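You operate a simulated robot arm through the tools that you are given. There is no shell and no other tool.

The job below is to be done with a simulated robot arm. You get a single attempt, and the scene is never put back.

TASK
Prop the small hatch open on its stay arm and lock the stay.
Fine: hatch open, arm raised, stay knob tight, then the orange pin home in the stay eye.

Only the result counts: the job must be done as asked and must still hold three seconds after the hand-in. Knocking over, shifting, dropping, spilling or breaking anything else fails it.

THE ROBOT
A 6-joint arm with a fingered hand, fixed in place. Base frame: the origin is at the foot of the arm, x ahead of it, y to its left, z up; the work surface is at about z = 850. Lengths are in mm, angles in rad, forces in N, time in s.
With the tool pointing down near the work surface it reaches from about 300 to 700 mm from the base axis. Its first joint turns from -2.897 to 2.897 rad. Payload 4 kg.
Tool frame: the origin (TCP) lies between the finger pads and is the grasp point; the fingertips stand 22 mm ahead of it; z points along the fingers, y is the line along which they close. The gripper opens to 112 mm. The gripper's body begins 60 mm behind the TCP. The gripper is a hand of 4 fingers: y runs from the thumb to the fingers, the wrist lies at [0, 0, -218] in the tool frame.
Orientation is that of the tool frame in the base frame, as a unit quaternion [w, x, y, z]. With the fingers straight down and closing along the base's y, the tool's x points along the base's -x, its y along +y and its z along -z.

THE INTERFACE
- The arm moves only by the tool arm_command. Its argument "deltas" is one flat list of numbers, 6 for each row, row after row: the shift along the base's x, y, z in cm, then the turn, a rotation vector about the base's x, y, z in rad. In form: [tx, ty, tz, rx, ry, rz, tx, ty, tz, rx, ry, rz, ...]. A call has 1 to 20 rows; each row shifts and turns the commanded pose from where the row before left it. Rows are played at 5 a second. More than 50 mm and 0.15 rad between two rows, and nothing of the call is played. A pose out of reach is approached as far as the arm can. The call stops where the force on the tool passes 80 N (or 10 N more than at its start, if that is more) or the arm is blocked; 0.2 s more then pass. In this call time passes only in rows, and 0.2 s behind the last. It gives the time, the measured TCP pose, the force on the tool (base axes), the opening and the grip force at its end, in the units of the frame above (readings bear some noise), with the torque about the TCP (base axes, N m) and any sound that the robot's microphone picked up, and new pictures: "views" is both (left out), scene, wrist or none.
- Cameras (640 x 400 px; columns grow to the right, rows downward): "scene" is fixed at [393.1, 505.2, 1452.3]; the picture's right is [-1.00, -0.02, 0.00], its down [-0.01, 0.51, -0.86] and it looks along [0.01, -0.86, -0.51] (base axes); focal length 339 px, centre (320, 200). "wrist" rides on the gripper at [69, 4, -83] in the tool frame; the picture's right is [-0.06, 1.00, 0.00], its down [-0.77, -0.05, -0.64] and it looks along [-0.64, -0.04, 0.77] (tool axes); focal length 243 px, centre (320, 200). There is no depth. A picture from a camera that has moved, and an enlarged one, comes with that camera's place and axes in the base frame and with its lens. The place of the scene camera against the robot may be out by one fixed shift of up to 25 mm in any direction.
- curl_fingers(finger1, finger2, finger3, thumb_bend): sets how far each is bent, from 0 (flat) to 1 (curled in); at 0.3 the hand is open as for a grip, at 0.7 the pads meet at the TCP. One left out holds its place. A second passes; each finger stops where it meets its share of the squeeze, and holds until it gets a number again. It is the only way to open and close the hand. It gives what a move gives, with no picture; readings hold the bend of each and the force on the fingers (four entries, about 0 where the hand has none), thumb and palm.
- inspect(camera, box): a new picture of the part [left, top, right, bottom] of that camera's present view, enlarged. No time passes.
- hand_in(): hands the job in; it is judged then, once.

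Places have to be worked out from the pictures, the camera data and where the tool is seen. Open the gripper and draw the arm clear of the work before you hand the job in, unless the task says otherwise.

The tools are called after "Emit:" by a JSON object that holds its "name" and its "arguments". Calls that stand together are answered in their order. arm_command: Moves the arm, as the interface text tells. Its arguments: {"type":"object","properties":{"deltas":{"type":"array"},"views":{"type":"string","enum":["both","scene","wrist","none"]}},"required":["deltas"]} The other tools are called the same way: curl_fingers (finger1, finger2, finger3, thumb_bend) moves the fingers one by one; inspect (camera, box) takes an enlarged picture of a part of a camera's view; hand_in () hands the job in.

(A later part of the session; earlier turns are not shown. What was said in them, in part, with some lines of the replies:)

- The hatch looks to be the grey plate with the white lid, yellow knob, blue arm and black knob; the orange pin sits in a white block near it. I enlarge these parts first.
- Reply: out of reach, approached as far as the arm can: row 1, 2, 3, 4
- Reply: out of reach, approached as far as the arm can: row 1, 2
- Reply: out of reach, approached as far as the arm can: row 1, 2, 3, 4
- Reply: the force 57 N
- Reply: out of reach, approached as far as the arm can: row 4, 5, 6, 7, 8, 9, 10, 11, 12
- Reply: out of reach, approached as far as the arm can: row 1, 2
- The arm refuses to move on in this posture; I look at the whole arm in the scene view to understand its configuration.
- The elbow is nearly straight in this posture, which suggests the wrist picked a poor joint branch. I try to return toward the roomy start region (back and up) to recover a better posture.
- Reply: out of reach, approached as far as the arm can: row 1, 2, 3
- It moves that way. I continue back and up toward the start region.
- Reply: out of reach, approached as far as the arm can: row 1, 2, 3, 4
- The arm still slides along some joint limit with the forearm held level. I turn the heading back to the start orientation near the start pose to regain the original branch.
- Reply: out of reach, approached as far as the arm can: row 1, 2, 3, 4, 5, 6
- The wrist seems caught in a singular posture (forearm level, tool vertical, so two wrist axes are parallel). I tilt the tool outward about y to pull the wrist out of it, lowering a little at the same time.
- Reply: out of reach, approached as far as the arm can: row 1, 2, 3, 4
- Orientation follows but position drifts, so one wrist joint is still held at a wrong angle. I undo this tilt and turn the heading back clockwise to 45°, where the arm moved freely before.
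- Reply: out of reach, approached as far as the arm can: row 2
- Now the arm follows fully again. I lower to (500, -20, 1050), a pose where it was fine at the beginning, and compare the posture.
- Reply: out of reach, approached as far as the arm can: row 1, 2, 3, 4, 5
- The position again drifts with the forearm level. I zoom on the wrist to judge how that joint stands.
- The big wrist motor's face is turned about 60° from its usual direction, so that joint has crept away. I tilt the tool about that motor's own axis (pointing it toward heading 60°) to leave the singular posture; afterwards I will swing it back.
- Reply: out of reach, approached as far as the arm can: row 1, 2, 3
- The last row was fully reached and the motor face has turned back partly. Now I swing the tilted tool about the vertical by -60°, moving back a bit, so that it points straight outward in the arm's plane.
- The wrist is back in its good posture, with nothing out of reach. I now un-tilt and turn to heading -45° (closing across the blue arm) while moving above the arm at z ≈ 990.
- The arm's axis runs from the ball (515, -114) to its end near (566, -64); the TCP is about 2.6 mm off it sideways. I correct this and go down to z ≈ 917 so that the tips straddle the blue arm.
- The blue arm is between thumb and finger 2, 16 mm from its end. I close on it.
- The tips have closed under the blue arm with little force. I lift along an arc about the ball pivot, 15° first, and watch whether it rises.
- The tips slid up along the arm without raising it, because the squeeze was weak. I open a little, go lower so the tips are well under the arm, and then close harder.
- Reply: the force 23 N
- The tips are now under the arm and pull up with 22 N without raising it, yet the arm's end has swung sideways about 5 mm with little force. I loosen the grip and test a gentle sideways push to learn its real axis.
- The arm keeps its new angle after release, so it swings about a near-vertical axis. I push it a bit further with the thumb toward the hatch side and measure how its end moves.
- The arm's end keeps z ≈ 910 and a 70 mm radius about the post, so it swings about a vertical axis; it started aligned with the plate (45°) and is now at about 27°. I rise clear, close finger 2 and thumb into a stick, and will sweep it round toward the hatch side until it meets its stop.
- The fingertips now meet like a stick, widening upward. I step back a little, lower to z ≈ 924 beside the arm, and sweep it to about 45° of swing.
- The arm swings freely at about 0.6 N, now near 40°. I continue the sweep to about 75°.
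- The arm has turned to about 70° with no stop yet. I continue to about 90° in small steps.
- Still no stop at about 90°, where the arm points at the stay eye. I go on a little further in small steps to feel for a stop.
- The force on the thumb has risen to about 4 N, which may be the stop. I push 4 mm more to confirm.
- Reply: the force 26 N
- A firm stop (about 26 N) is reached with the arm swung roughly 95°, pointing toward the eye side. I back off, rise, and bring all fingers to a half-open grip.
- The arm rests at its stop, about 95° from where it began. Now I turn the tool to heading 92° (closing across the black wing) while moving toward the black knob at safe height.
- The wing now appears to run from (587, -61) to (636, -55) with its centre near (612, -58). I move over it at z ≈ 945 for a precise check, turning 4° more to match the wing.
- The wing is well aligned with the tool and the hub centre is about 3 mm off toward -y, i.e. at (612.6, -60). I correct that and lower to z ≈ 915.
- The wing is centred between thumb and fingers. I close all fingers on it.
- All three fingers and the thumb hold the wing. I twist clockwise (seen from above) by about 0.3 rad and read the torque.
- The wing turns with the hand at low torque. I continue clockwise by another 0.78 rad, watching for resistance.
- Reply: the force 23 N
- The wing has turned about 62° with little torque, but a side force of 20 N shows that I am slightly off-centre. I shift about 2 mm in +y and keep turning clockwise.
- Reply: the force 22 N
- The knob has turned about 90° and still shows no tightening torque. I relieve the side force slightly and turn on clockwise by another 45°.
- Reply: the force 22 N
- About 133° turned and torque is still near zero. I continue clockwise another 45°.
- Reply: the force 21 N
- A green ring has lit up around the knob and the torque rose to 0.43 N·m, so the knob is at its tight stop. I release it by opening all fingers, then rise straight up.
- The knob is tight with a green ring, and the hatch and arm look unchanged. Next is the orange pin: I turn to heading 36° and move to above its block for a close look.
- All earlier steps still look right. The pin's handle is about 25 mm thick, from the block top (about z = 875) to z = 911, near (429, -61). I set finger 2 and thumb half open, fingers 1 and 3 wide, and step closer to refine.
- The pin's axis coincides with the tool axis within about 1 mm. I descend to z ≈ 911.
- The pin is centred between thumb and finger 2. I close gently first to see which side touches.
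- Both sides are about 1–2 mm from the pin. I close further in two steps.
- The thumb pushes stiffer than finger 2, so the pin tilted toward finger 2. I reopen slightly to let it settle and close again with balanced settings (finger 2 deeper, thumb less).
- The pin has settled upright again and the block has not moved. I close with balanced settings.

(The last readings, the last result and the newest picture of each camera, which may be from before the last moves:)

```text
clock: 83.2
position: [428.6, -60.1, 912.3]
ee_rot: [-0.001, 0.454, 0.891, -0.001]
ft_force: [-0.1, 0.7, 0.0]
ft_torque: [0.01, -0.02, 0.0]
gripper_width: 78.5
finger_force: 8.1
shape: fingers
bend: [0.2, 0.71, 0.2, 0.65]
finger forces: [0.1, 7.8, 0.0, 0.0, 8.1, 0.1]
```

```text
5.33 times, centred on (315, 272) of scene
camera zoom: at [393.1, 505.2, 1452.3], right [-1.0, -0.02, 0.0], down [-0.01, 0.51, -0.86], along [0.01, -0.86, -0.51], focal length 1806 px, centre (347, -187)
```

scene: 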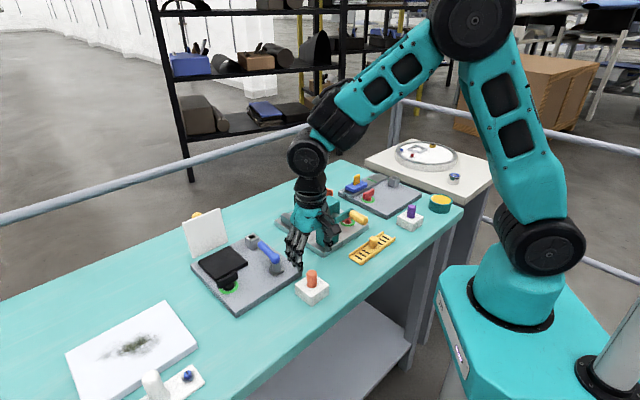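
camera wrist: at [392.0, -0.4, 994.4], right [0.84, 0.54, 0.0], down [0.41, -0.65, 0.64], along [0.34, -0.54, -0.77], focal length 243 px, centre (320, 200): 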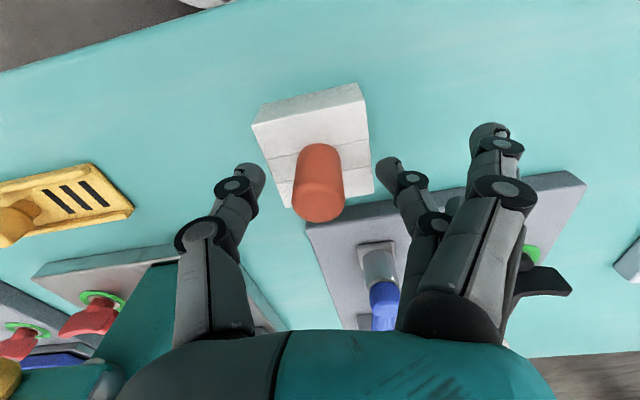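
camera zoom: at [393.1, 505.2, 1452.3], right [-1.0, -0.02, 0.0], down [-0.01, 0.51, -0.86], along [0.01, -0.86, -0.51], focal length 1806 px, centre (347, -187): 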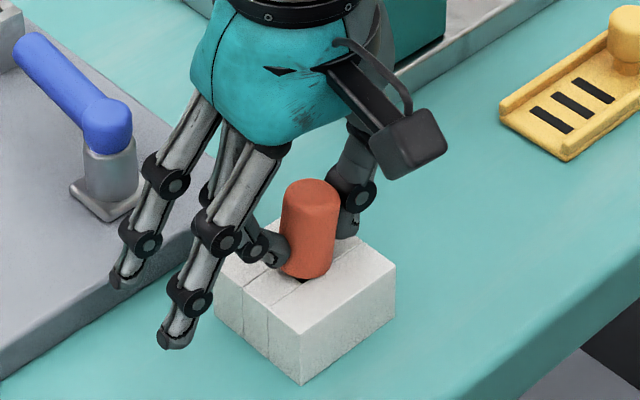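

Now it leaned the other way, so the balance point lies between. I reopen, let it settle, and close with finger 2 at 0.75 and thumb at 0.715.

Emit:
{"name": "curl_fingers", "arguments": {"finger2": 0.58, "thumb_bend": 0.58}}

Emit:
{"name": "curl_fingers", "arguments": {"finger2": 0.75, "thumb_bend": 0.715}}

Emit:
{"name": "inspect", "arguments": {"camera": "wrist", "box": [220, 80, 420, 280]}}

Emit:
{"name": "inspect", "arguments": {"camera": "scene", "box": [285, 235, 345, 310]}}

```text
clock: 84.2
position: [427.9, -58.9, 912.3]
ee_rot: [-0.001, 0.454, 0.891, -0.001]
ft_force: [-0.4, 0.5, -1.2]
ft_torque: [0.01, 0.04, 0.01]
gripper_width: 83.9
finger_force: 0.2
shape: fingers
bend: [0.2, 0.57, 0.2, 0.57]
finger forces: [0.0, 0.0, 0.0, 0.0, 0.1, 0.0]
```

```text
clock: 85.2
position: [428.2, -60.1, 911.7]
ee_rot: [0.0, 0.454, 0.891, 0.0]
ft_force: [-0.6, -0.1, 1.1]
ft_torque: [0.0, 0.02, 0.0]
gripper_width: 75.0
finger_force: 8.5
shape: fingers
bend: [0.2, 0.69, 0.2, 0.67]
finger forces: [0.0, 8.6, 0.1, 0.1, 8.6, 0.0]
```

```text
2.00 times, centred on (320, 180) of wrist
camera zoom: at [392.2, -0.4, 994.5], right [0.84, 0.54, 0.0], down [0.41, -0.65, 0.64], along [0.34, -0.54, -0.77], focal length 485 px, centre (320, 240)
```

zoom: 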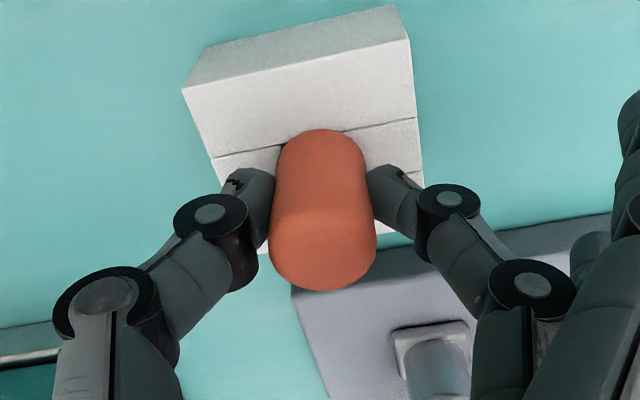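

```text
5.33 times, centred on (315, 272) of scene
camera zoom: at [393.1, 505.2, 1452.3], right [-1.0, -0.02, 0.0], down [-0.01, 0.51, -0.86], along [0.01, -0.86, -0.51], focal length 1806 px, centre (347, -187)
```

zoom: 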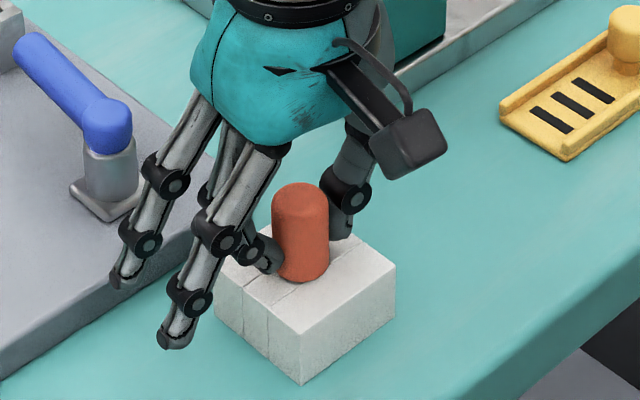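

The pin is now held upright with 8.6 N on both sides. I lift it slowly by 15 mm and look.

Emit:
{"name": "arm_command", "arguments": {"deltas": [0, 0, 0.5, 0, 0, 0, 0, 0, 0.5, 0, 0, 0, 0, 0, 0.5, 0, 0, 0], "views": "wrist"}}

Emit:
{"name": "inspect", "arguments": {"camera": "wrist", "box": [220, 80, 420, 280]}}

Emit:
{"name": "inspect", "arguments": {"camera": "scene", "box": [285, 235, 345, 310]}}

```text
clock: 86.0
position: [428.3, -61.6, 927.1]
ee_rot: [-0.001, 0.454, 0.891, -0.001]
ft_force: [-0.1, 0.0, -0.5]
ft_torque: [-0.01, 0.01, 0.01]
gripper_width: 75.2
finger_force: 8.7
shape: fingers
bend: [0.2, 0.69, 0.2, 0.67]
finger forces: [0.0, 8.6, 0.0, 0.0, 8.6, 0.1]
camera wrist: at [392.2, -1.4, 1009.7], right [0.84, 0.54, 0.0], down [0.41, -0.65, 0.64], along [0.34, -0.54, -0.77], focal length 243 px, centre (320, 200)
```

wrist: 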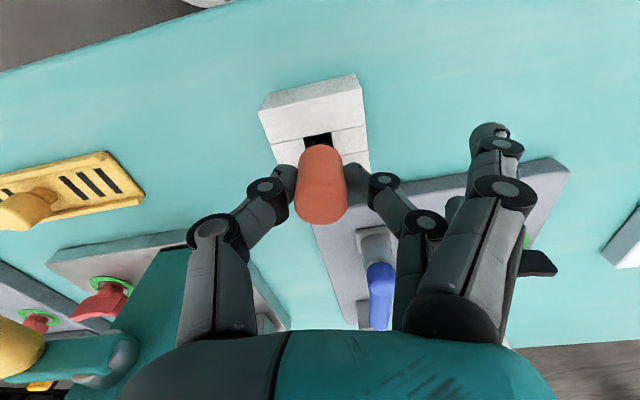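

```text
2.00 times, centred on (320, 180) of wrist
camera zoom: at [392.2, -1.4, 1009.7], right [0.84, 0.54, 0.0], down [0.41, -0.65, 0.64], along [0.34, -0.54, -0.77], focal length 485 px, centre (320, 240)
```

zoom: 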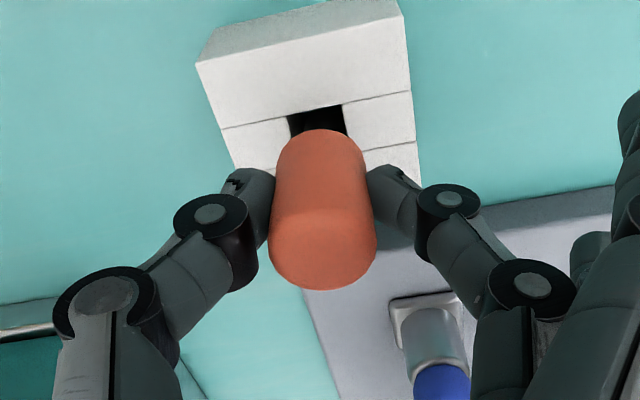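

```text
5.33 times, centred on (315, 272) of scene
camera zoom: at [393.1, 505.2, 1452.3], right [-1.0, -0.02, 0.0], down [-0.01, 0.51, -0.86], along [0.01, -0.86, -0.51], focal length 1806 px, centre (347, -187)
```

zoom: 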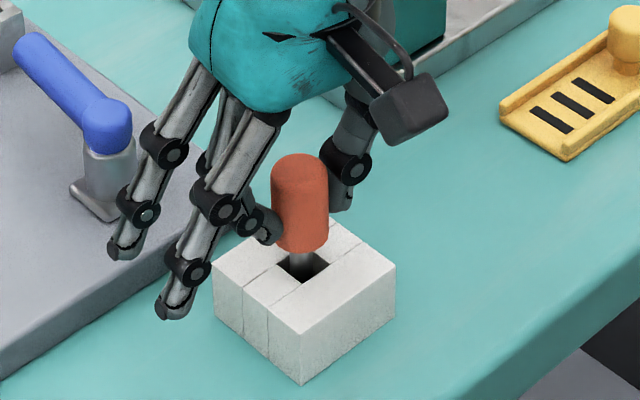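

The pin rises cleanly; it has a thin grey shaft under the handle. I lift it fully out to see its length.

Emit:
{"name": "arm_command", "arguments": {"deltas": [0, 0, 1.5, 0, 0, 0, 0, 0, 2.0, 0, 0, 0, 0, 0, 2.0, 0, 0, 0], "views": "both"}}

Emit:
{"name": "inspect", "arguments": {"camera": "wrist", "box": [220, 80, 420, 280]}}

Emit:
{"name": "inspect", "arguments": {"camera": "scene", "box": [275, 205, 355, 305]}}

```text
clock: 86.8
position: [428.2, -60.5, 982.1]
ee_rot: [-0.001, 0.454, 0.891, -0.001]
ft_force: [0.0, -0.3, -0.4]
ft_torque: [0.0, -0.04, 0.01]
gripper_width: 75.3
finger_force: 8.3
shape: fingers
bend: [0.2, 0.69, 0.2, 0.67]
finger forces: [0.0, 8.6, 0.0, 0.0, 8.6, 0.0]
camera wrist: at [391.8, -0.9, 1064.1], right [0.84, 0.54, 0.0], down [0.41, -0.65, 0.64], along [0.34, -0.54, -0.77], focal length 243 px, centre (320, 200)
```

scene: 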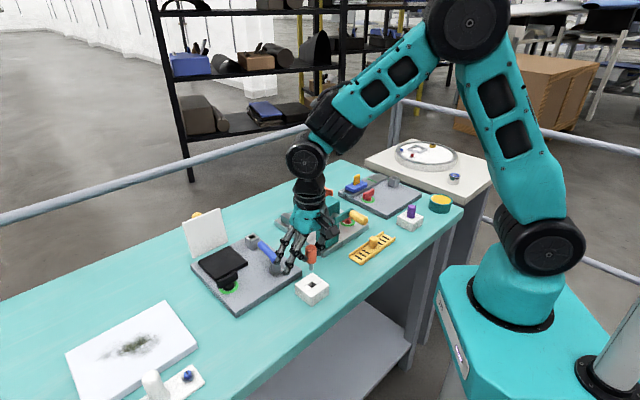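
wrist: 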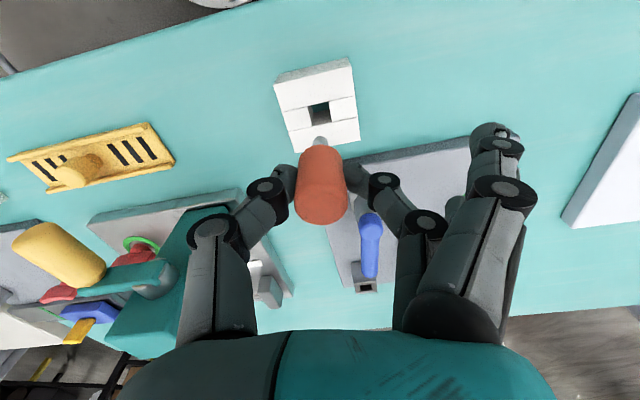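

```text
2.00 times, centred on (320, 180) of wrist
camera zoom: at [391.8, -0.9, 1064.1], right [0.84, 0.54, 0.0], down [0.41, -0.65, 0.64], along [0.34, -0.54, -0.77], focal length 485 px, centre (320, 240)
```

zoom: 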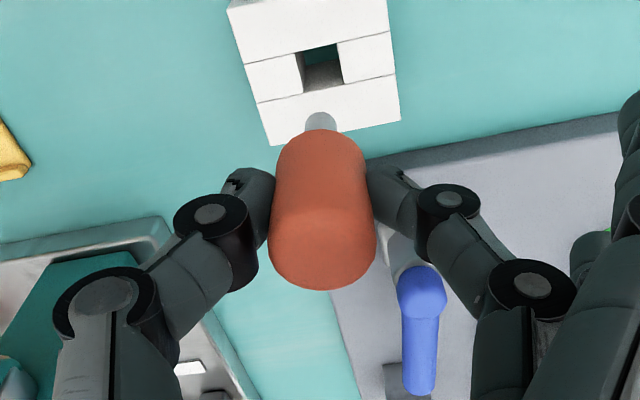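

```text
4.00 times, centred on (315, 255) of scene
camera zoom: at [393.1, 505.2, 1452.3], right [-1.0, -0.02, 0.0], down [-0.01, 0.51, -0.86], along [0.01, -0.86, -0.51], focal length 1355 px, centre (340, -20)
```

zoom: 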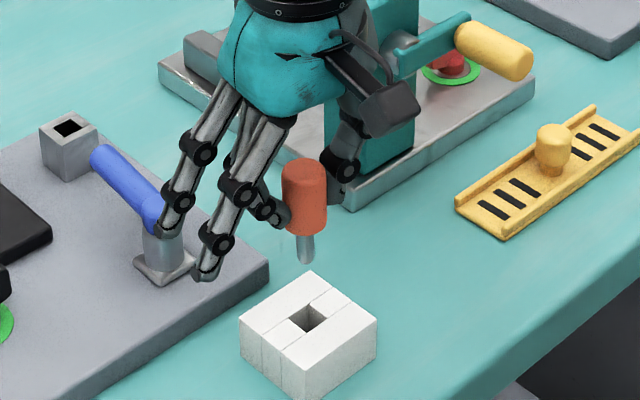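

The pin is fully out and hangs upright: handle about 38 mm, shaft about 10 mm thick and 19 mm long. I bring fingers 1 and 3 in a bit for compactness and carry it at constant height to above the stay eye.

Emit:
{"name": "curl_fingers", "arguments": {"finger1": 0.42, "finger3": 0.42}}

Emit:
{"name": "arm_command", "arguments": {"deltas": [2.66, -2.39, 0.1, 0, 0, 0, 2.66, -2.39, 0.1, 0, 0, 0, 2.66, -2.39, 0.1, 0, 0, 0, 2.66, -2.39, 0, 0, 0, 0, 2.66, -2.39, 0, 0, 0, 0, 2.66, -2.39, 0, 0, 0, 0], "views": "both"}}

Emit:
{"name": "inspect", "arguments": {"camera": "wrist", "box": [220, 60, 420, 260]}}

Emit:
{"name": "inspect", "arguments": {"camera": "scene", "box": [190, 190, 290, 290]}}

```text
clock: 87.8
position: [428.2, -60.8, 981.6]
ee_rot: [-0.002, 0.454, 0.891, -0.001]
ft_force: [0.2, 0.3, -0.3]
ft_torque: [-0.02, 0.02, 0.01]
gripper_width: 50.9
finger_force: 8.1
shape: fingers
bend: [0.42, 0.69, 0.42, 0.67]
finger forces: [0.1, 8.6, 0.0, 0.1, 8.6, 0.0]
```

```text
clock: 89.2
position: [588.3, -206.4, 985.5]
ee_rot: [0.0, 0.453, 0.891, -0.001]
ft_force: [0.0, -0.1, -0.5]
ft_torque: [-0.03, -0.02, 0.02]
gripper_width: 50.7
finger_force: 8.9
shape: fingers
bend: [0.42, 0.69, 0.42, 0.67]
finger forces: [0.0, 8.7, 0.0, 0.1, 8.5, 0.0]
camera wrist: at [551.9, -146.1, 1067.6], right [0.84, 0.54, 0.0], down [0.41, -0.65, 0.64], along [0.34, -0.54, -0.77], focal length 243 px, centre (320, 200)
```

scene: 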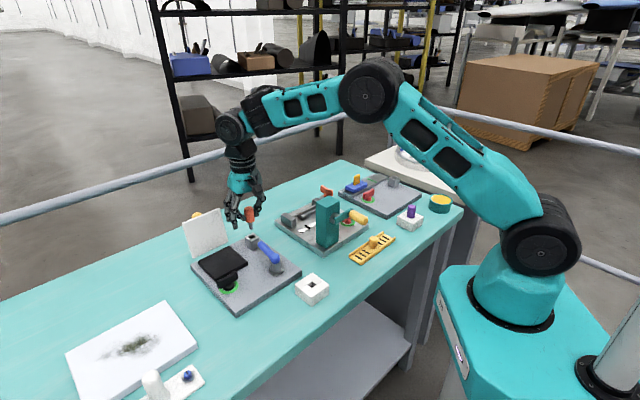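
wrist: 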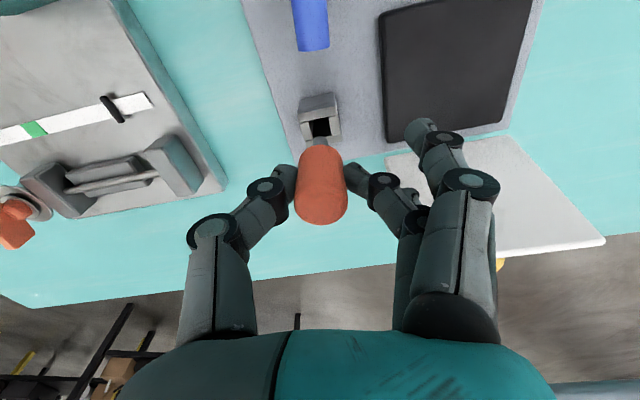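

```text
2.00 times, centred on (320, 160) of wrist
camera zoom: at [551.9, -146.1, 1067.6], right [0.84, 0.54, 0.0], down [0.41, -0.65, 0.64], along [0.34, -0.54, -0.77], focal length 485 px, centre (320, 280)
```

zoom: 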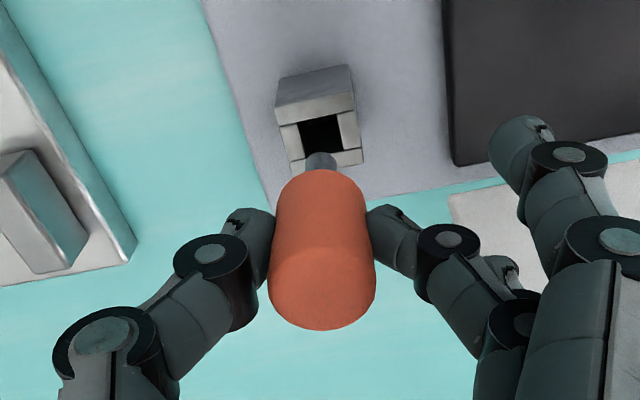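

```text
4.00 times, centred on (240, 240) of scene
camera zoom: at [393.1, 505.2, 1452.3], right [-1.0, -0.02, 0.0], down [-0.01, 0.51, -0.86], along [0.01, -0.86, -0.51], focal length 1355 px, centre (640, 40)
```

zoom: 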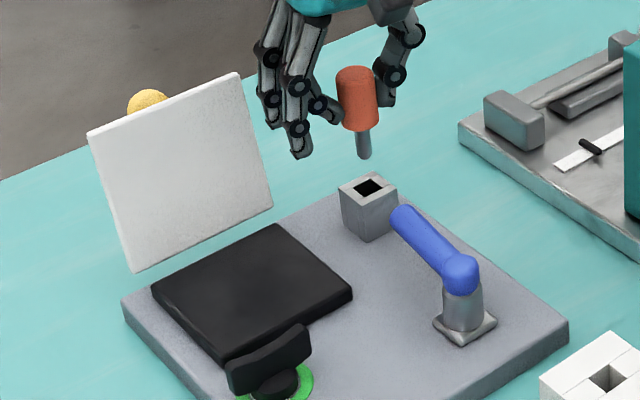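

The shaft tip hangs nearly over the eye; I estimate the hole about 2.5 mm further along the view direction. I correct by (2, -1.6) mm and lower 15 mm for a closer comparison.

Emit:
{"name": "arm_command", "arguments": {"deltas": [0.2, -0.16, -0.7, 0, 0, 0, 0, 0, -0.8, 0, 0, 0], "views": "wrist"}}

Emit:
{"name": "inspect", "arguments": {"camera": "wrist", "box": [270, 90, 370, 190]}}

Emit:
{"name": "inspect", "arguments": {"camera": "scene", "box": [225, 210, 285, 260]}}

```text
clock: 89.8
position: [592.1, -206.3, 969.9]
ee_rot: [-0.001, 0.454, 0.891, 0.0]
ft_force: [-0.2, -0.1, -0.7]
ft_torque: [-0.01, -0.02, 0.0]
gripper_width: 50.7
finger_force: 8.3
shape: fingers
bend: [0.42, 0.69, 0.42, 0.67]
finger forces: [0.0, 8.7, 0.1, 0.0, 8.6, 0.0]
camera wrist: at [554.5, -147.1, 1052.4], right [0.84, 0.54, 0.0], down [0.41, -0.65, 0.64], along [0.34, -0.54, -0.77], focal length 243 px, centre (320, 200)
```

wrist: 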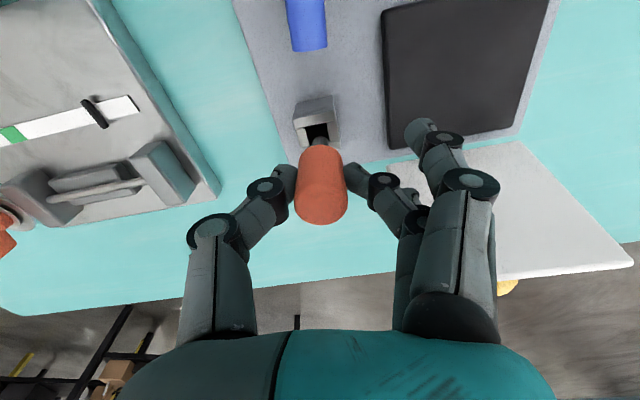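

```text
4.00 times, centred on (320, 140) of wrist
camera zoom: at [554.5, -147.1, 1052.4], right [0.84, 0.54, 0.0], down [0.41, -0.65, 0.64], along [0.34, -0.54, -0.77], focal length 970 px, centre (320, 440)
```

zoom: 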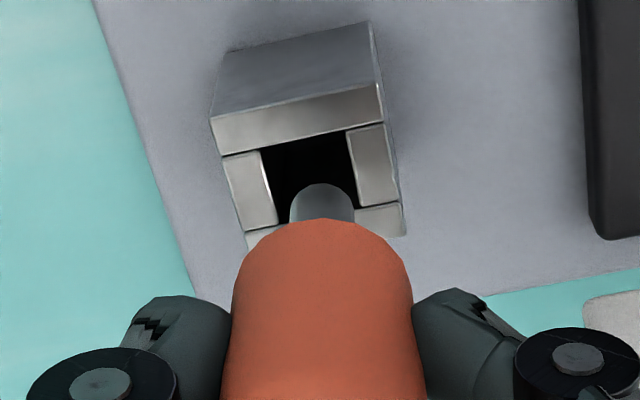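

```text
8.00 times, centred on (255, 235) of scene
camera zoom: at [393.1, 505.2, 1452.3], right [-1.0, -0.02, 0.0], down [-0.01, 0.51, -0.86], along [0.01, -0.86, -0.51], focal length 2710 px, centre (840, -80)
```

zoom: 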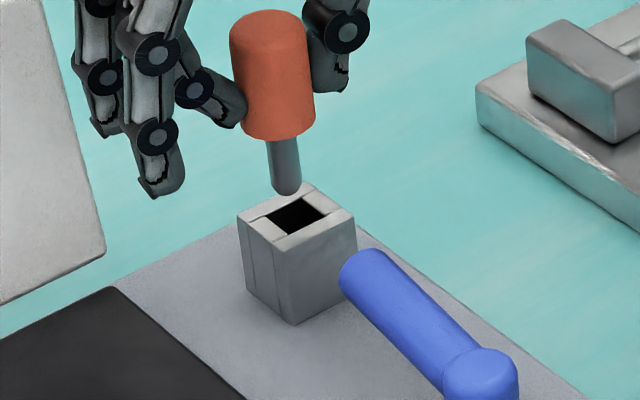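

From both close views the tip is about 12 mm above the eye, with the hole (about 15 mm wide) roughly 1.5 mm off toward (-1.5, -0.7). I correct this and lower 9 mm, to just above the hole, for a final check.

Emit:
{"name": "arm_command", "arguments": {"deltas": [-0.145, -0.065, -0.4, 0, 0, 0, 0, 0, -0.5, 0, 0, 0], "views": "wrist"}}

Emit:
{"name": "inspect", "arguments": {"camera": "wrist", "box": [270, 90, 370, 190]}}

Emit:
{"name": "inspect", "arguments": {"camera": "scene", "box": [225, 210, 285, 260]}}

```text
clock: 90.4
position: [589.8, -205.3, 961.2]
ee_rot: [-0.001, 0.454, 0.891, 0.0]
ft_force: [0.2, -0.1, -0.8]
ft_torque: [0.01, 0.0, 0.07]
gripper_width: 51.0
finger_force: 8.6
shape: fingers
bend: [0.42, 0.69, 0.42, 0.67]
finger forces: [0.1, 8.6, 0.0, 0.0, 8.6, 0.1]
camera wrist: at [553.1, -146.9, 1043.1], right [0.84, 0.54, 0.0], down [0.41, -0.65, 0.64], along [0.34, -0.54, -0.77], focal length 243 px, centre (320, 200)
```

wrist: 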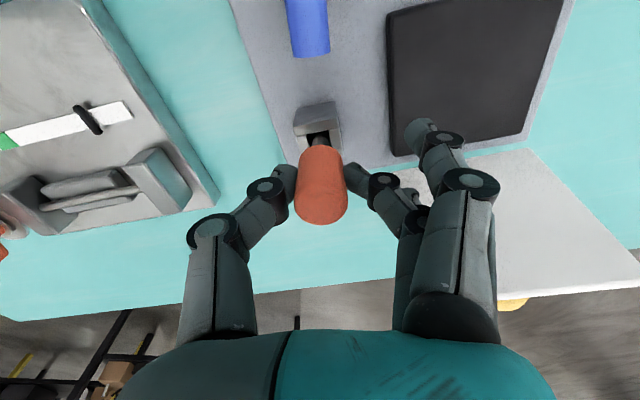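

```text
4.00 times, centred on (320, 140) of wrist
camera zoom: at [553.1, -146.9, 1043.1], right [0.84, 0.54, 0.0], down [0.41, -0.65, 0.64], along [0.34, -0.54, -0.77], focal length 970 px, centre (320, 440)
```

zoom: 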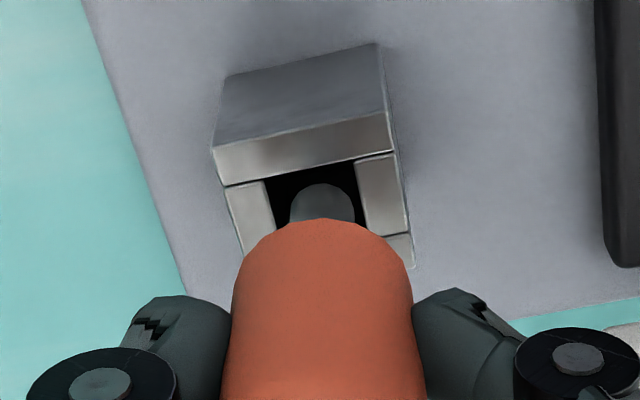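

```text
8.00 times, centred on (255, 235) of scene
camera zoom: at [393.1, 505.2, 1452.3], right [-1.0, -0.02, 0.0], down [-0.01, 0.51, -0.86], along [0.01, -0.86, -0.51], focal length 2710 px, centre (840, -80)
```

zoom: 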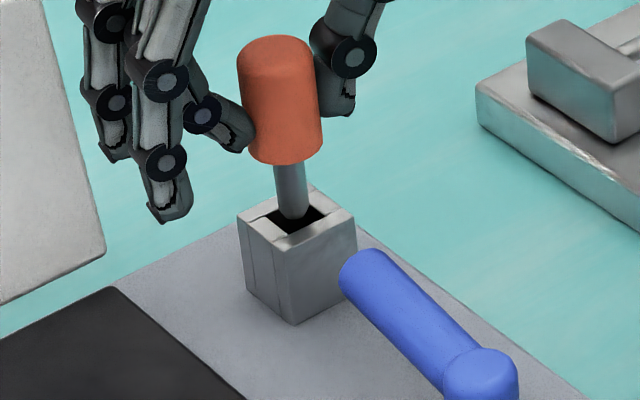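

The tip is now centred over the hole within about half a millimetre in both views. I lower gently 15 mm into the eye and check the forces.

Emit:
{"name": "arm_command", "arguments": {"deltas": [0, 0, -0.3, 0, 0, 0, 0, 0, -0.3, 0, 0, 0, 0, 0, -0.3, 0, 0, 0, 0, 0, -0.3, 0, 0, 0, 0, 0, -0.3, 0, 0, 0], "views": "wrist"}}

Emit:
{"name": "inspect", "arguments": {"camera": "wrist", "box": [270, 90, 370, 190]}}

Emit:
{"name": "inspect", "arguments": {"camera": "scene", "box": [225, 210, 285, 260]}}

```text
clock: 91.6
position: [589.9, -207.1, 946.7]
ee_rot: [-0.001, 0.454, 0.891, 0.0]
ft_force: [0.5, 0.1, -0.8]
ft_torque: [-0.02, -0.01, -0.02]
gripper_width: 50.7
finger_force: 8.6
shape: fingers
bend: [0.42, 0.69, 0.42, 0.67]
finger forces: [0.1, 8.6, 0.0, 0.0, 8.7, 0.0]
camera wrist: at [553.3, -146.8, 1027.9], right [0.84, 0.54, 0.0], down [0.41, -0.65, 0.64], along [0.34, -0.54, -0.77], focal length 243 px, centre (320, 200)
```

wrist: 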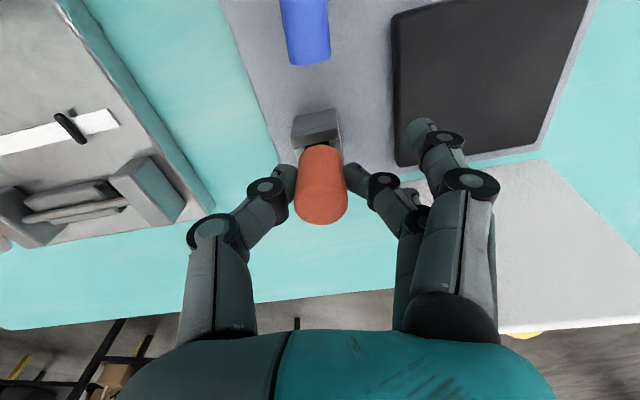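

```text
4.00 times, centred on (320, 140) of wrist
camera zoom: at [553.3, -146.8, 1027.9], right [0.84, 0.54, 0.0], down [0.41, -0.65, 0.64], along [0.34, -0.54, -0.77], focal length 970 px, centre (320, 440)
```

zoom: 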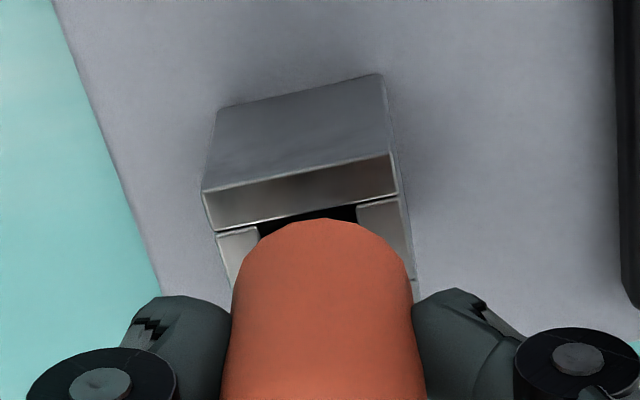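

```text
8.00 times, centred on (255, 235) of scene
camera zoom: at [393.1, 505.2, 1452.3], right [-1.0, -0.02, 0.0], down [-0.01, 0.51, -0.86], along [0.01, -0.86, -0.51], focal length 2710 px, centre (840, -80)
```

zoom: 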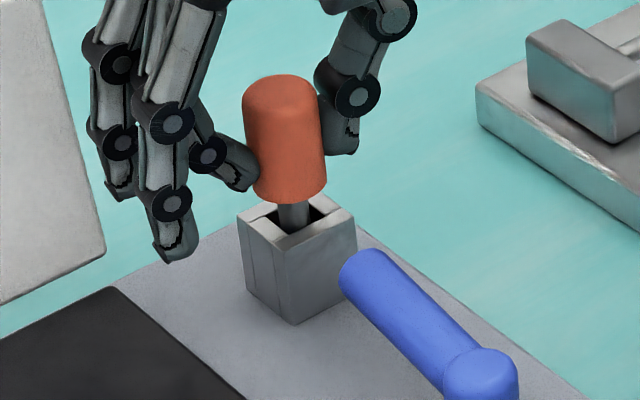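

The shaft is entering without resistance; about 11 mm remain. I lower on in small steps until the handle seats.

Emit:
{"name": "arm_command", "arguments": {"deltas": [0, 0, -0.3, 0, 0, 0, 0, 0, -0.3, 0, 0, 0, 0, 0, -0.25, 0, 0, 0], "views": "none"}}

Emit:
{"name": "inspect", "arguments": {"camera": "wrist", "box": [270, 90, 370, 190]}}

Emit:
{"name": "inspect", "arguments": {"camera": "scene", "box": [225, 210, 285, 260]}}

```text
clock: 92.4
position: [588.8, -206.6, 937.4]
ee_rot: [-0.001, 0.454, 0.891, -0.001]
ft_force: [0.4, -0.4, -0.4]
ft_torque: [0.02, 0.0, 0.05]
gripper_width: 50.8
finger_force: 8.6
shape: fingers
bend: [0.42, 0.69, 0.42, 0.67]
finger forces: [0.0, 8.5, 0.0, 0.0, 8.5, 0.0]
```

```text
4.00 times, centred on (320, 140) of wrist
camera zoom: at [552.3, -146.7, 1019.1], right [0.84, 0.54, 0.0], down [0.41, -0.65, 0.64], along [0.34, -0.54, -0.77], focal length 970 px, centre (320, 440)
```

zoom: 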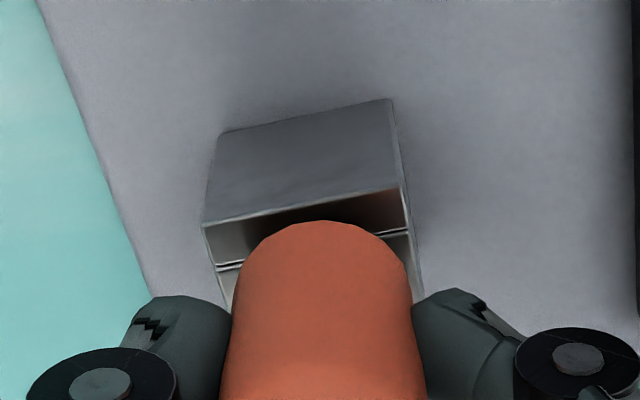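

```text
8.00 times, centred on (255, 235) of scene
camera zoom: at [393.1, 505.2, 1452.3], right [-1.0, -0.02, 0.0], down [-0.01, 0.51, -0.86], along [0.01, -0.86, -0.51], focal length 2710 px, centre (840, -80)
```

zoom: 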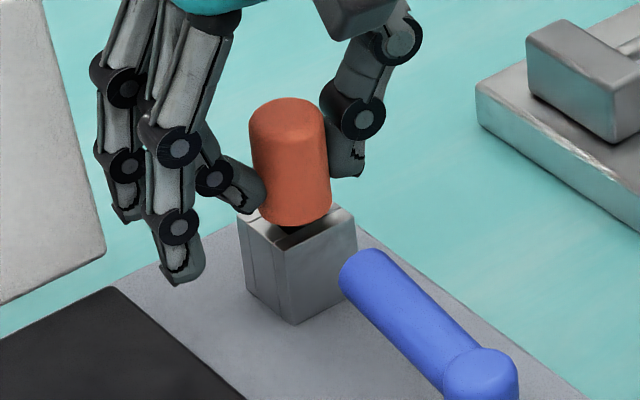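

Only about 2 mm remain. I go down in 1 mm steps, watching for the seat.

Emit:
{"name": "arm_command", "arguments": {"deltas": [0, 0, -0.1, 0, 0, 0, 0, 0, -0.1, 0, 0, 0, 0, 0, -0.1, 0, 0, 0], "views": "none"}}

Emit:
{"name": "inspect", "arguments": {"camera": "scene", "box": [225, 210, 285, 260]}}

```text
clock: 93.2
position: [587.9, -207.2, 934.2]
ee_rot: [-0.001, 0.454, 0.891, -0.001]
ft_force: [0.8, -0.3, -0.7]
ft_torque: [-0.02, -0.02, 0.02]
gripper_width: 50.5
finger_force: 8.1
shape: fingers
bend: [0.42, 0.69, 0.42, 0.67]
finger forces: [0.0, 8.6, 0.0, 0.1, 8.6, 0.0]
```

```text
8.00 times, centred on (255, 235) of scene
camera zoom: at [393.1, 505.2, 1452.3], right [-1.0, -0.02, 0.0], down [-0.01, 0.51, -0.86], along [0.01, -0.86, -0.51], focal length 2710 px, centre (840, -80)
```

zoom: 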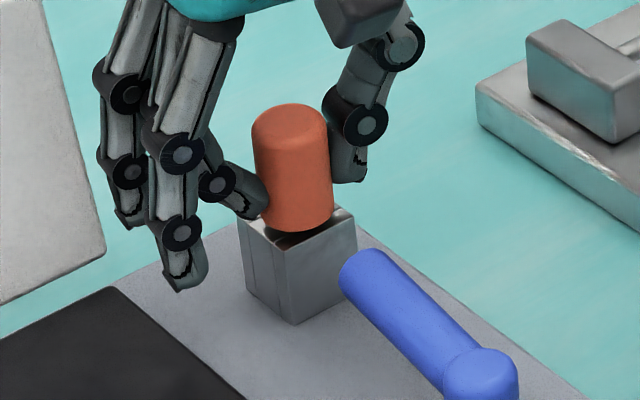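

No contact force yet. I continue with 1 mm steps.

Emit:
{"name": "arm_command", "arguments": {"deltas": [0, 0, -0.1, 0, 0, 0, 0, 0, -0.1, 0, 0, 0], "views": "none"}}

Emit:
{"name": "inspect", "arguments": {"camera": "scene", "box": [225, 210, 285, 260]}}

Emit:
{"name": "inspect", "arguments": {"camera": "wrist", "box": [270, 90, 370, 190]}}

```text
clock: 93.8
position: [590.0, -207.0, 931.9]
ee_rot: [-0.001, 0.454, 0.891, -0.001]
ft_force: [0.6, 0.0, -0.7]
ft_torque: [0.04, 0.0, -0.02]
gripper_width: 50.7
finger_force: 8.7
shape: fingers
bend: [0.42, 0.69, 0.42, 0.67]
finger forces: [0.0, 8.7, 0.1, 0.0, 8.5, 0.0]
```

```text
8.00 times, centred on (255, 235) of scene
camera zoom: at [393.1, 505.2, 1452.3], right [-1.0, -0.02, 0.0], down [-0.01, 0.51, -0.86], along [0.01, -0.86, -0.51], focal length 2710 px, centre (840, -80)
```

zoom: 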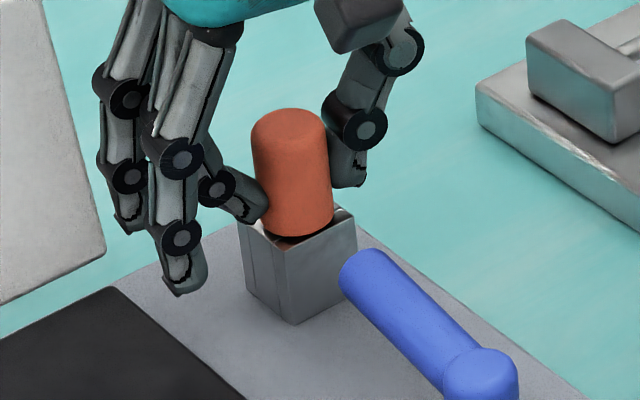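

```text
4.00 times, centred on (320, 140) of wrist
camera zoom: at [552.2, -147.3, 1014.5], right [0.84, 0.54, 0.0], down [0.41, -0.65, 0.64], along [0.34, -0.54, -0.77], focal length 970 px, centre (320, 440)
```

zoom: 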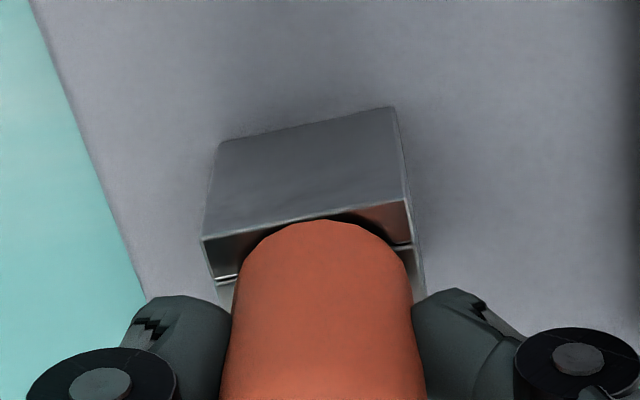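

Still free. I continue down by 1 mm steps; contact should come within 1–2 mm.

Emit:
{"name": "arm_command", "arguments": {"deltas": [0, 0, -0.1, 0, 0, 0, 0, 0, -0.1, 0, 0, 0], "views": "none"}}

Emit:
{"name": "inspect", "arguments": {"camera": "scene", "box": [225, 210, 285, 260]}}

```text
clock: 94.4
position: [589.6, -207.5, 931.2]
ee_rot: [-0.001, 0.454, 0.891, -0.001]
ft_force: [0.5, -1.1, -1.1]
ft_torque: [0.0, -0.02, 0.02]
gripper_width: 50.7
finger_force: 8.3
shape: fingers
bend: [0.42, 0.69, 0.42, 0.67]
finger forces: [0.1, 8.6, 0.1, 0.0, 8.6, 0.0]
```

```text
8.00 times, centred on (255, 235) of scene
camera zoom: at [393.1, 505.2, 1452.3], right [-1.0, -0.02, 0.0], down [-0.01, 0.51, -0.86], along [0.01, -0.86, -0.51], focal length 2710 px, centre (840, -80)
```

zoom: 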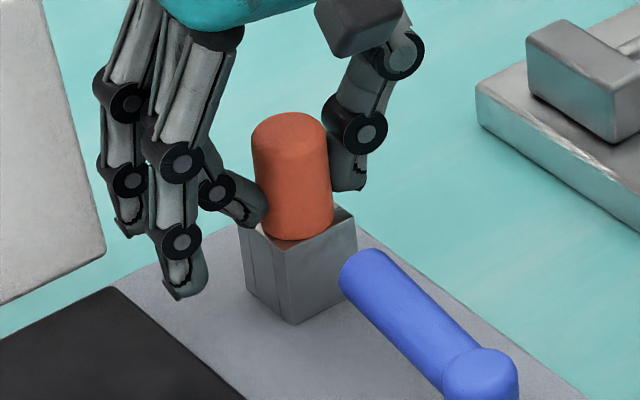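

Very close now. I continue with two more small steps.

Emit:
{"name": "arm_command", "arguments": {"deltas": [0, 0, -0.1, 0, 0, 0, 0, 0, -0.1, 0, 0, 0], "views": "none"}}

Emit:
{"name": "inspect", "arguments": {"camera": "scene", "box": [225, 210, 285, 260]}}

Emit:
{"name": "inspect", "arguments": {"camera": "wrist", "box": [270, 90, 370, 190]}}

```text
clock: 95.0
position: [589.5, -207.3, 928.0]
ee_rot: [0.0, 0.454, 0.891, -0.001]
ft_force: [0.3, -1.0, 4.7]
ft_torque: [0.02, -0.02, 0.01]
gripper_width: 50.8
finger_force: 9.6
shape: fingers
bend: [0.42, 0.7, 0.42, 0.67]
finger forces: [0.0, 9.4, 0.1, 0.0, 9.4, 0.0]
```

```text
8.00 times, centred on (255, 235) of scene
camera zoom: at [393.1, 505.2, 1452.3], right [-1.0, -0.02, 0.0], down [-0.01, 0.51, -0.86], along [0.01, -0.86, -0.51], focal length 2710 px, centre (840, -80)
```

zoom: 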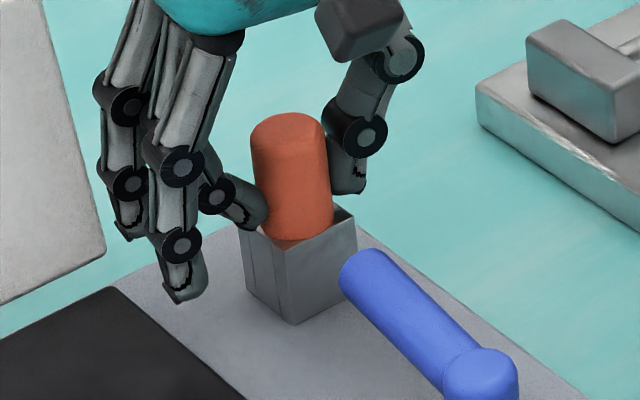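

```text
4.00 times, centred on (320, 140) of wrist
camera zoom: at [552.3, -147.3, 1011.5], right [0.84, 0.54, 0.0], down [0.41, -0.65, 0.64], along [0.34, -0.54, -0.77], focal length 970 px, centre (320, 440)
```

zoom: 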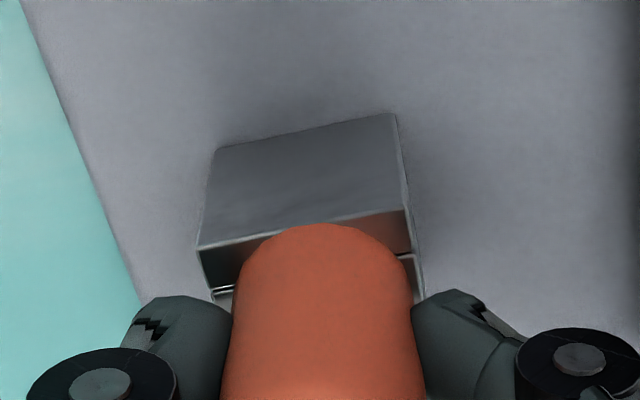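

The force has risen to about 5 N, so the handle is seating. I press 2 mm more to be sure it is home.

Emit:
{"name": "arm_command", "arguments": {"deltas": [0, 0, -0.1, 0, 0, 0, 0, 0, -0.1, 0, 0, 0], "views": "none"}}

Emit:
{"name": "inspect", "arguments": {"camera": "scene", "box": [225, 210, 285, 260]}}

```text
clock: 95.6
position: [589.2, -207.2, 927.1]
ee_rot: [0.0, 0.454, 0.891, -0.001]
ft_force: [0.9, -0.9, 14.9]
ft_torque: [-0.02, 0.04, 0.01]
gripper_width: 50.3
finger_force: 11.2
shape: fingers
bend: [0.42, 0.71, 0.42, 0.68]
finger forces: [0.0, 10.7, 0.0, 0.1, 11.3, 0.0]
```

```text
8.00 times, centred on (255, 235) of scene
camera zoom: at [393.1, 505.2, 1452.3], right [-1.0, -0.02, 0.0], down [-0.01, 0.51, -0.86], along [0.01, -0.86, -0.51], focal length 2710 px, centre (840, -80)
```

zoom: 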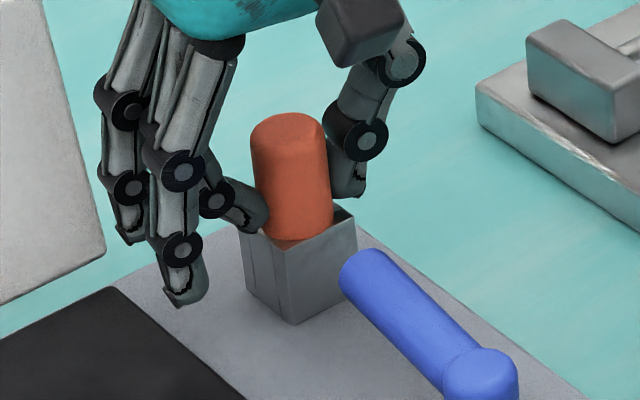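

The pin bears firmly on the eye (15 N, no further motion), so it is home. I open finger 2 and thumb to release it.

Emit:
{"name": "curl_fingers", "arguments": {"finger2": 0.55, "thumb_bend": 0.55}}

Emit:
{"name": "inspect", "arguments": {"camera": "wrist", "box": [220, 80, 420, 280]}}

Emit:
{"name": "inspect", "arguments": {"camera": "scene", "box": [225, 210, 285, 260]}}

```text
clock: 96.6
position: [588.7, -206.1, 926.2]
ee_rot: [-0.002, 0.454, 0.891, -0.001]
ft_force: [0.7, -0.4, -0.7]
ft_torque: [0.0, 0.0, -0.01]
gripper_width: 61.6
finger_force: 0.1
shape: fingers
bend: [0.42, 0.55, 0.42, 0.55]
finger forces: [0.0, 0.0, 0.0, 0.1, 0.0, 0.0]
```

```text
2.00 times, centred on (320, 180) of wrist
camera zoom: at [552.2, -147.2, 1008.7], right [0.84, 0.54, 0.0], down [0.41, -0.65, 0.64], along [0.34, -0.54, -0.77], focal length 485 px, centre (320, 240)
```

zoom: 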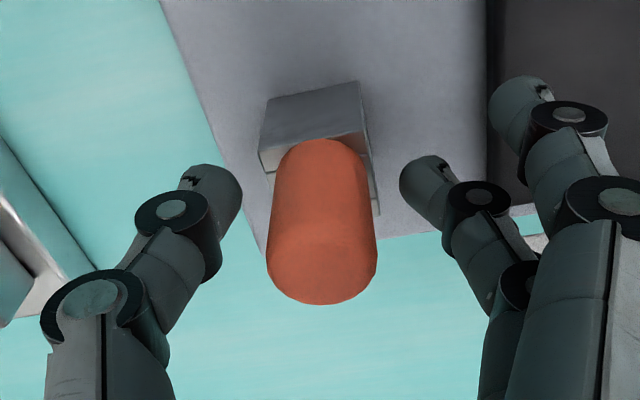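

```text
8.00 times, centred on (255, 235) of scene
camera zoom: at [393.1, 505.2, 1452.3], right [-1.0, -0.02, 0.0], down [-0.01, 0.51, -0.86], along [0.01, -0.86, -0.51], focal length 2710 px, centre (840, -80)
```

zoom: 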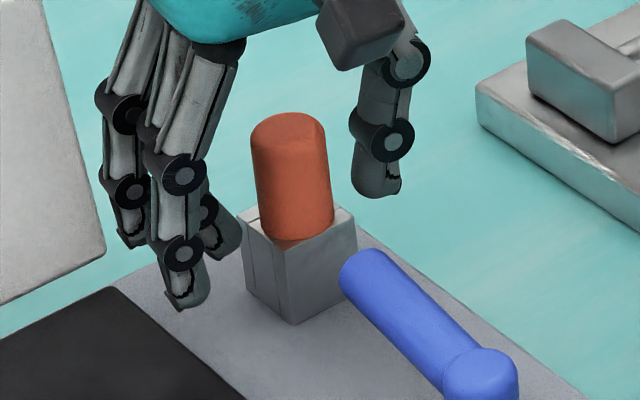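

The pin stands upright in the eye after release. I rise straight up, then draw back toward the robot.

Emit:
{"name": "arm_command", "arguments": {"deltas": [0, 0, 1.5, 0, 0, 0, 0, 0, 2.0, 0, 0, 0, 0, 0, 2.0, 0, 0, 0, -1.0, 1.5, 1.0, 0, 0, 0, -3.0, 2.0, 1.5, 0, 0, 0, -3.0, 2.0, 2.0, 0, 0, 0, -3.0, 2.0, 2.0, 0, 0, 0, -3.0, 2.0, 2.0, 0, 0, 0, -3.0, 2.0, 2.0, 0, 0, 0], "views": "both"}}

Emit:
{"name": "inspect", "arguments": {"camera": "scene", "box": [175, 190, 315, 320]}}

Emit:
{"name": "inspect", "arguments": {"camera": "scene", "box": [225, 210, 285, 260]}}

```text
clock: 98.6
position: [429.4, -91.6, 1086.7]
ee_rot: [-0.001, 0.454, 0.891, -0.001]
ft_force: [-0.2, -0.7, -0.1]
ft_torque: [0.03, -0.04, -0.01]
gripper_width: 61.6
finger_force: 0.1
shape: fingers
bend: [0.42, 0.55, 0.42, 0.55]
finger forces: [0.0, 0.0, 0.0, 0.0, 0.0, 0.0]
camera wrist: at [392.4, -31.3, 1168.3], right [0.84, 0.53, 0.0], down [0.41, -0.65, 0.64], along [0.34, -0.54, -0.77], focal length 243 px, centre (320, 200)
```

scene: 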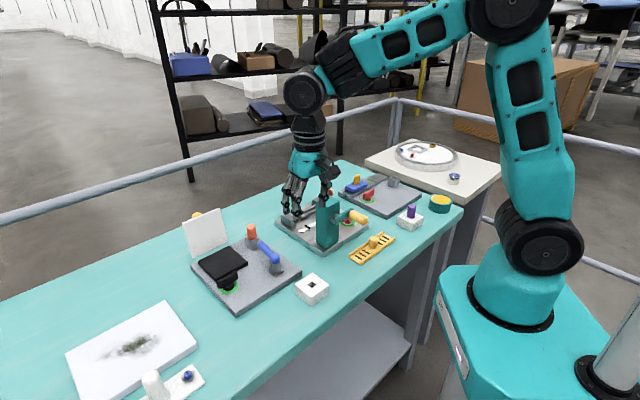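
wrist: 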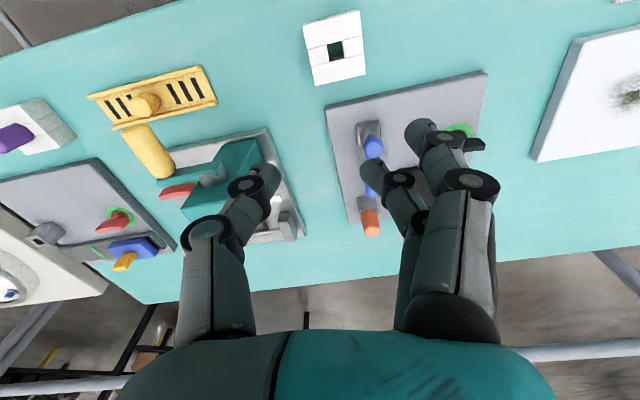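

```text
3.08 times, centred on (245, 255) of scene
camera zoom: at [393.1, 505.2, 1452.3], right [-1.0, -0.02, 0.0], down [-0.01, 0.51, -0.86], along [0.01, -0.86, -0.51], focal length 1042 px, centre (551, 31)
```

zoom: 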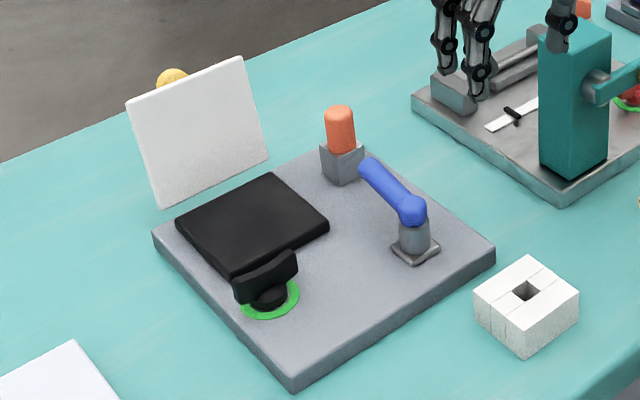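

```text
8.00 times, centred on (255, 235) of scene
camera zoom: at [393.1, 505.2, 1452.3], right [-1.0, -0.02, 0.0], down [-0.01, 0.51, -0.86], along [0.01, -0.86, -0.51], focal length 2710 px, centre (840, -80)
```

zoom: 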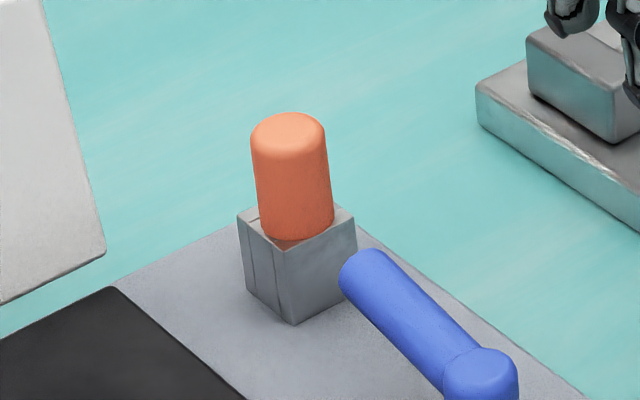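

The hatch is open, the arm is at its stop, the knob ring is green, the pin sits in the eye, and the white block is unmoved. I open the hand fully and draw it further up and back.

Emit:
{"name": "arm_command", "arguments": {"deltas": [-1.0, 1.5, 2.0, 0, 0, 0, -1.0, 1.5, 2.0, 0, 0, 0, -1.0, 1.5, 2.0, 0, 0, 0], "views": "none"}}

Emit:
{"name": "curl_fingers", "arguments": {"finger1": 0.3, "finger2": 0.3, "finger3": 0.3, "thumb_bend": 0.3}}

Emit:
{"name": "inspect", "arguments": {"camera": "scene", "box": [0, 0, 640, 400]}}

Emit:
{"name": "inspect", "arguments": {"camera": "scene", "box": [175, 190, 315, 320]}}

Emit:
{"name": "inspect", "arguments": {"camera": "wrist", "box": [220, 40, 500, 280]}}

```text
clock: 99.4
position: [399.3, -47.6, 1146.7]
ee_rot: [-0.001, 0.455, 0.891, -0.001]
ft_force: [0.2, 0.5, -0.4]
ft_torque: [0.02, 0.02, -0.01]
gripper_width: 61.6
finger_force: 0.1
shape: fingers
bend: [0.42, 0.55, 0.42, 0.55]
finger forces: [0.0, 0.2, 0.0, 0.0, 0.0, 0.0]
```

```text
clock: 100.4
position: [398.5, -46.4, 1146.8]
ee_rot: [-0.001, 0.455, 0.891, -0.001]
ft_force: [-0.5, -0.3, 0.7]
ft_torque: [0.0, -0.02, -0.01]
gripper_width: 112.6
finger_force: 0.0
shape: fingers
bend: [0.3, 0.3, 0.3, 0.3]
finger forces: [0.1, 0.0, 0.0, 0.0, 0.0, 0.0]
```

```text
1.00 times, centred on (320, 200) of scene (not enlarged: the box is as wide or as high as the picture)
camera zoom: at [393.1, 505.2, 1452.3], right [-1.0, -0.02, 0.0], down [-0.01, 0.51, -0.86], along [0.01, -0.86, -0.51], focal length 339 px, centre (320, 200)
```

zoom: 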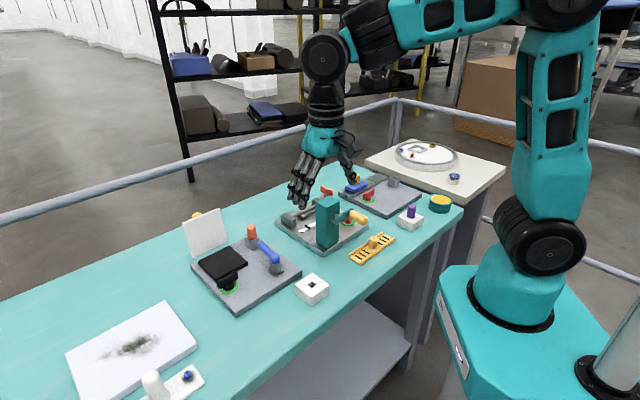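

```text
3.08 times, centred on (245, 255) of scene
camera zoom: at [393.1, 505.2, 1452.3], right [-1.0, -0.02, 0.0], down [-0.01, 0.51, -0.86], along [0.01, -0.86, -0.51], focal length 1042 px, centre (551, 31)
```

zoom: 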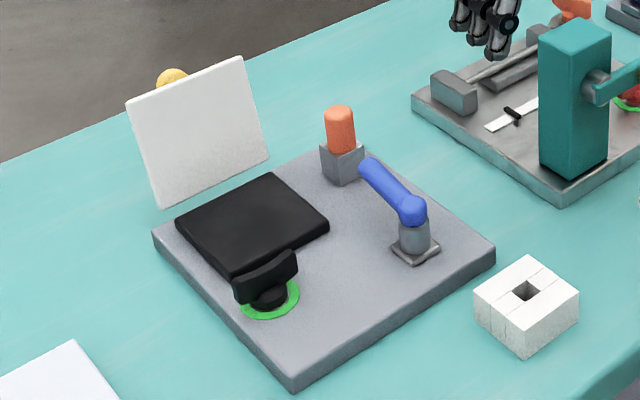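

```text
1.67 times, centred on (360, 160) of wrist
camera zoom: at [362.3, 12.6, 1228.9], right [0.84, 0.54, 0.0], down [0.41, -0.65, 0.64], along [0.34, -0.54, -0.77], focal length 404 px, centre (253, 267)
```

zoom: 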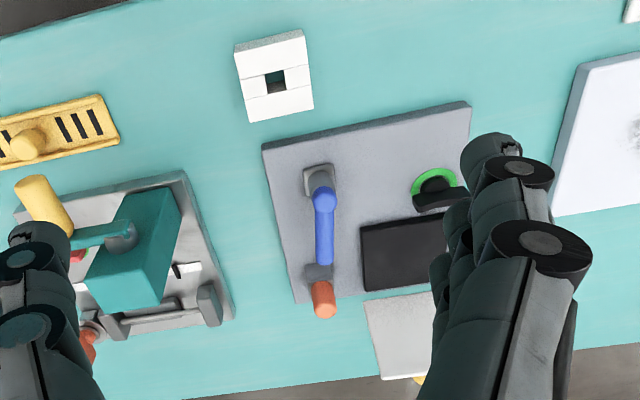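

The final views show the hatch open at its stop, the arm swung to its stop beside the stay eye, the knob's ring green, the pin upright and seated, the block in place, and the hand open and clear. I hand the job in.

Emit:
{"name": "hand_in", "arguments": {}}

```text
The job is handed in.
```

I handed the job in with the hatch open, the stay knob tight and the orange pin in the stay eye. I can't be certain the blue arm counts as "raised". I have no result back from the judging yet.

- **Hatch:** it stands open at its end stop, a little past vertical, and stayed there after I let go.
- **Stay arm:** the blue arm would not lift. About 22 N upward did not move it, but it swings easily about a vertical axis. I turned it roughly 95° to a firm stop, where it points at the stay eye, and took that to be "raised". I did not test the other direction.
- **Stay knob:** I turned the black knob clockwise until it stopped. A green ring lit up around it as it got there.
- **Orange pin:** its handle rests on the top of the eye. I pressed with about 15 N and it went no further, then stood upright after I released it.

In the last pictures the hand was open and clear of the work. The fixture plate and the pin's white block had not visibly moved.
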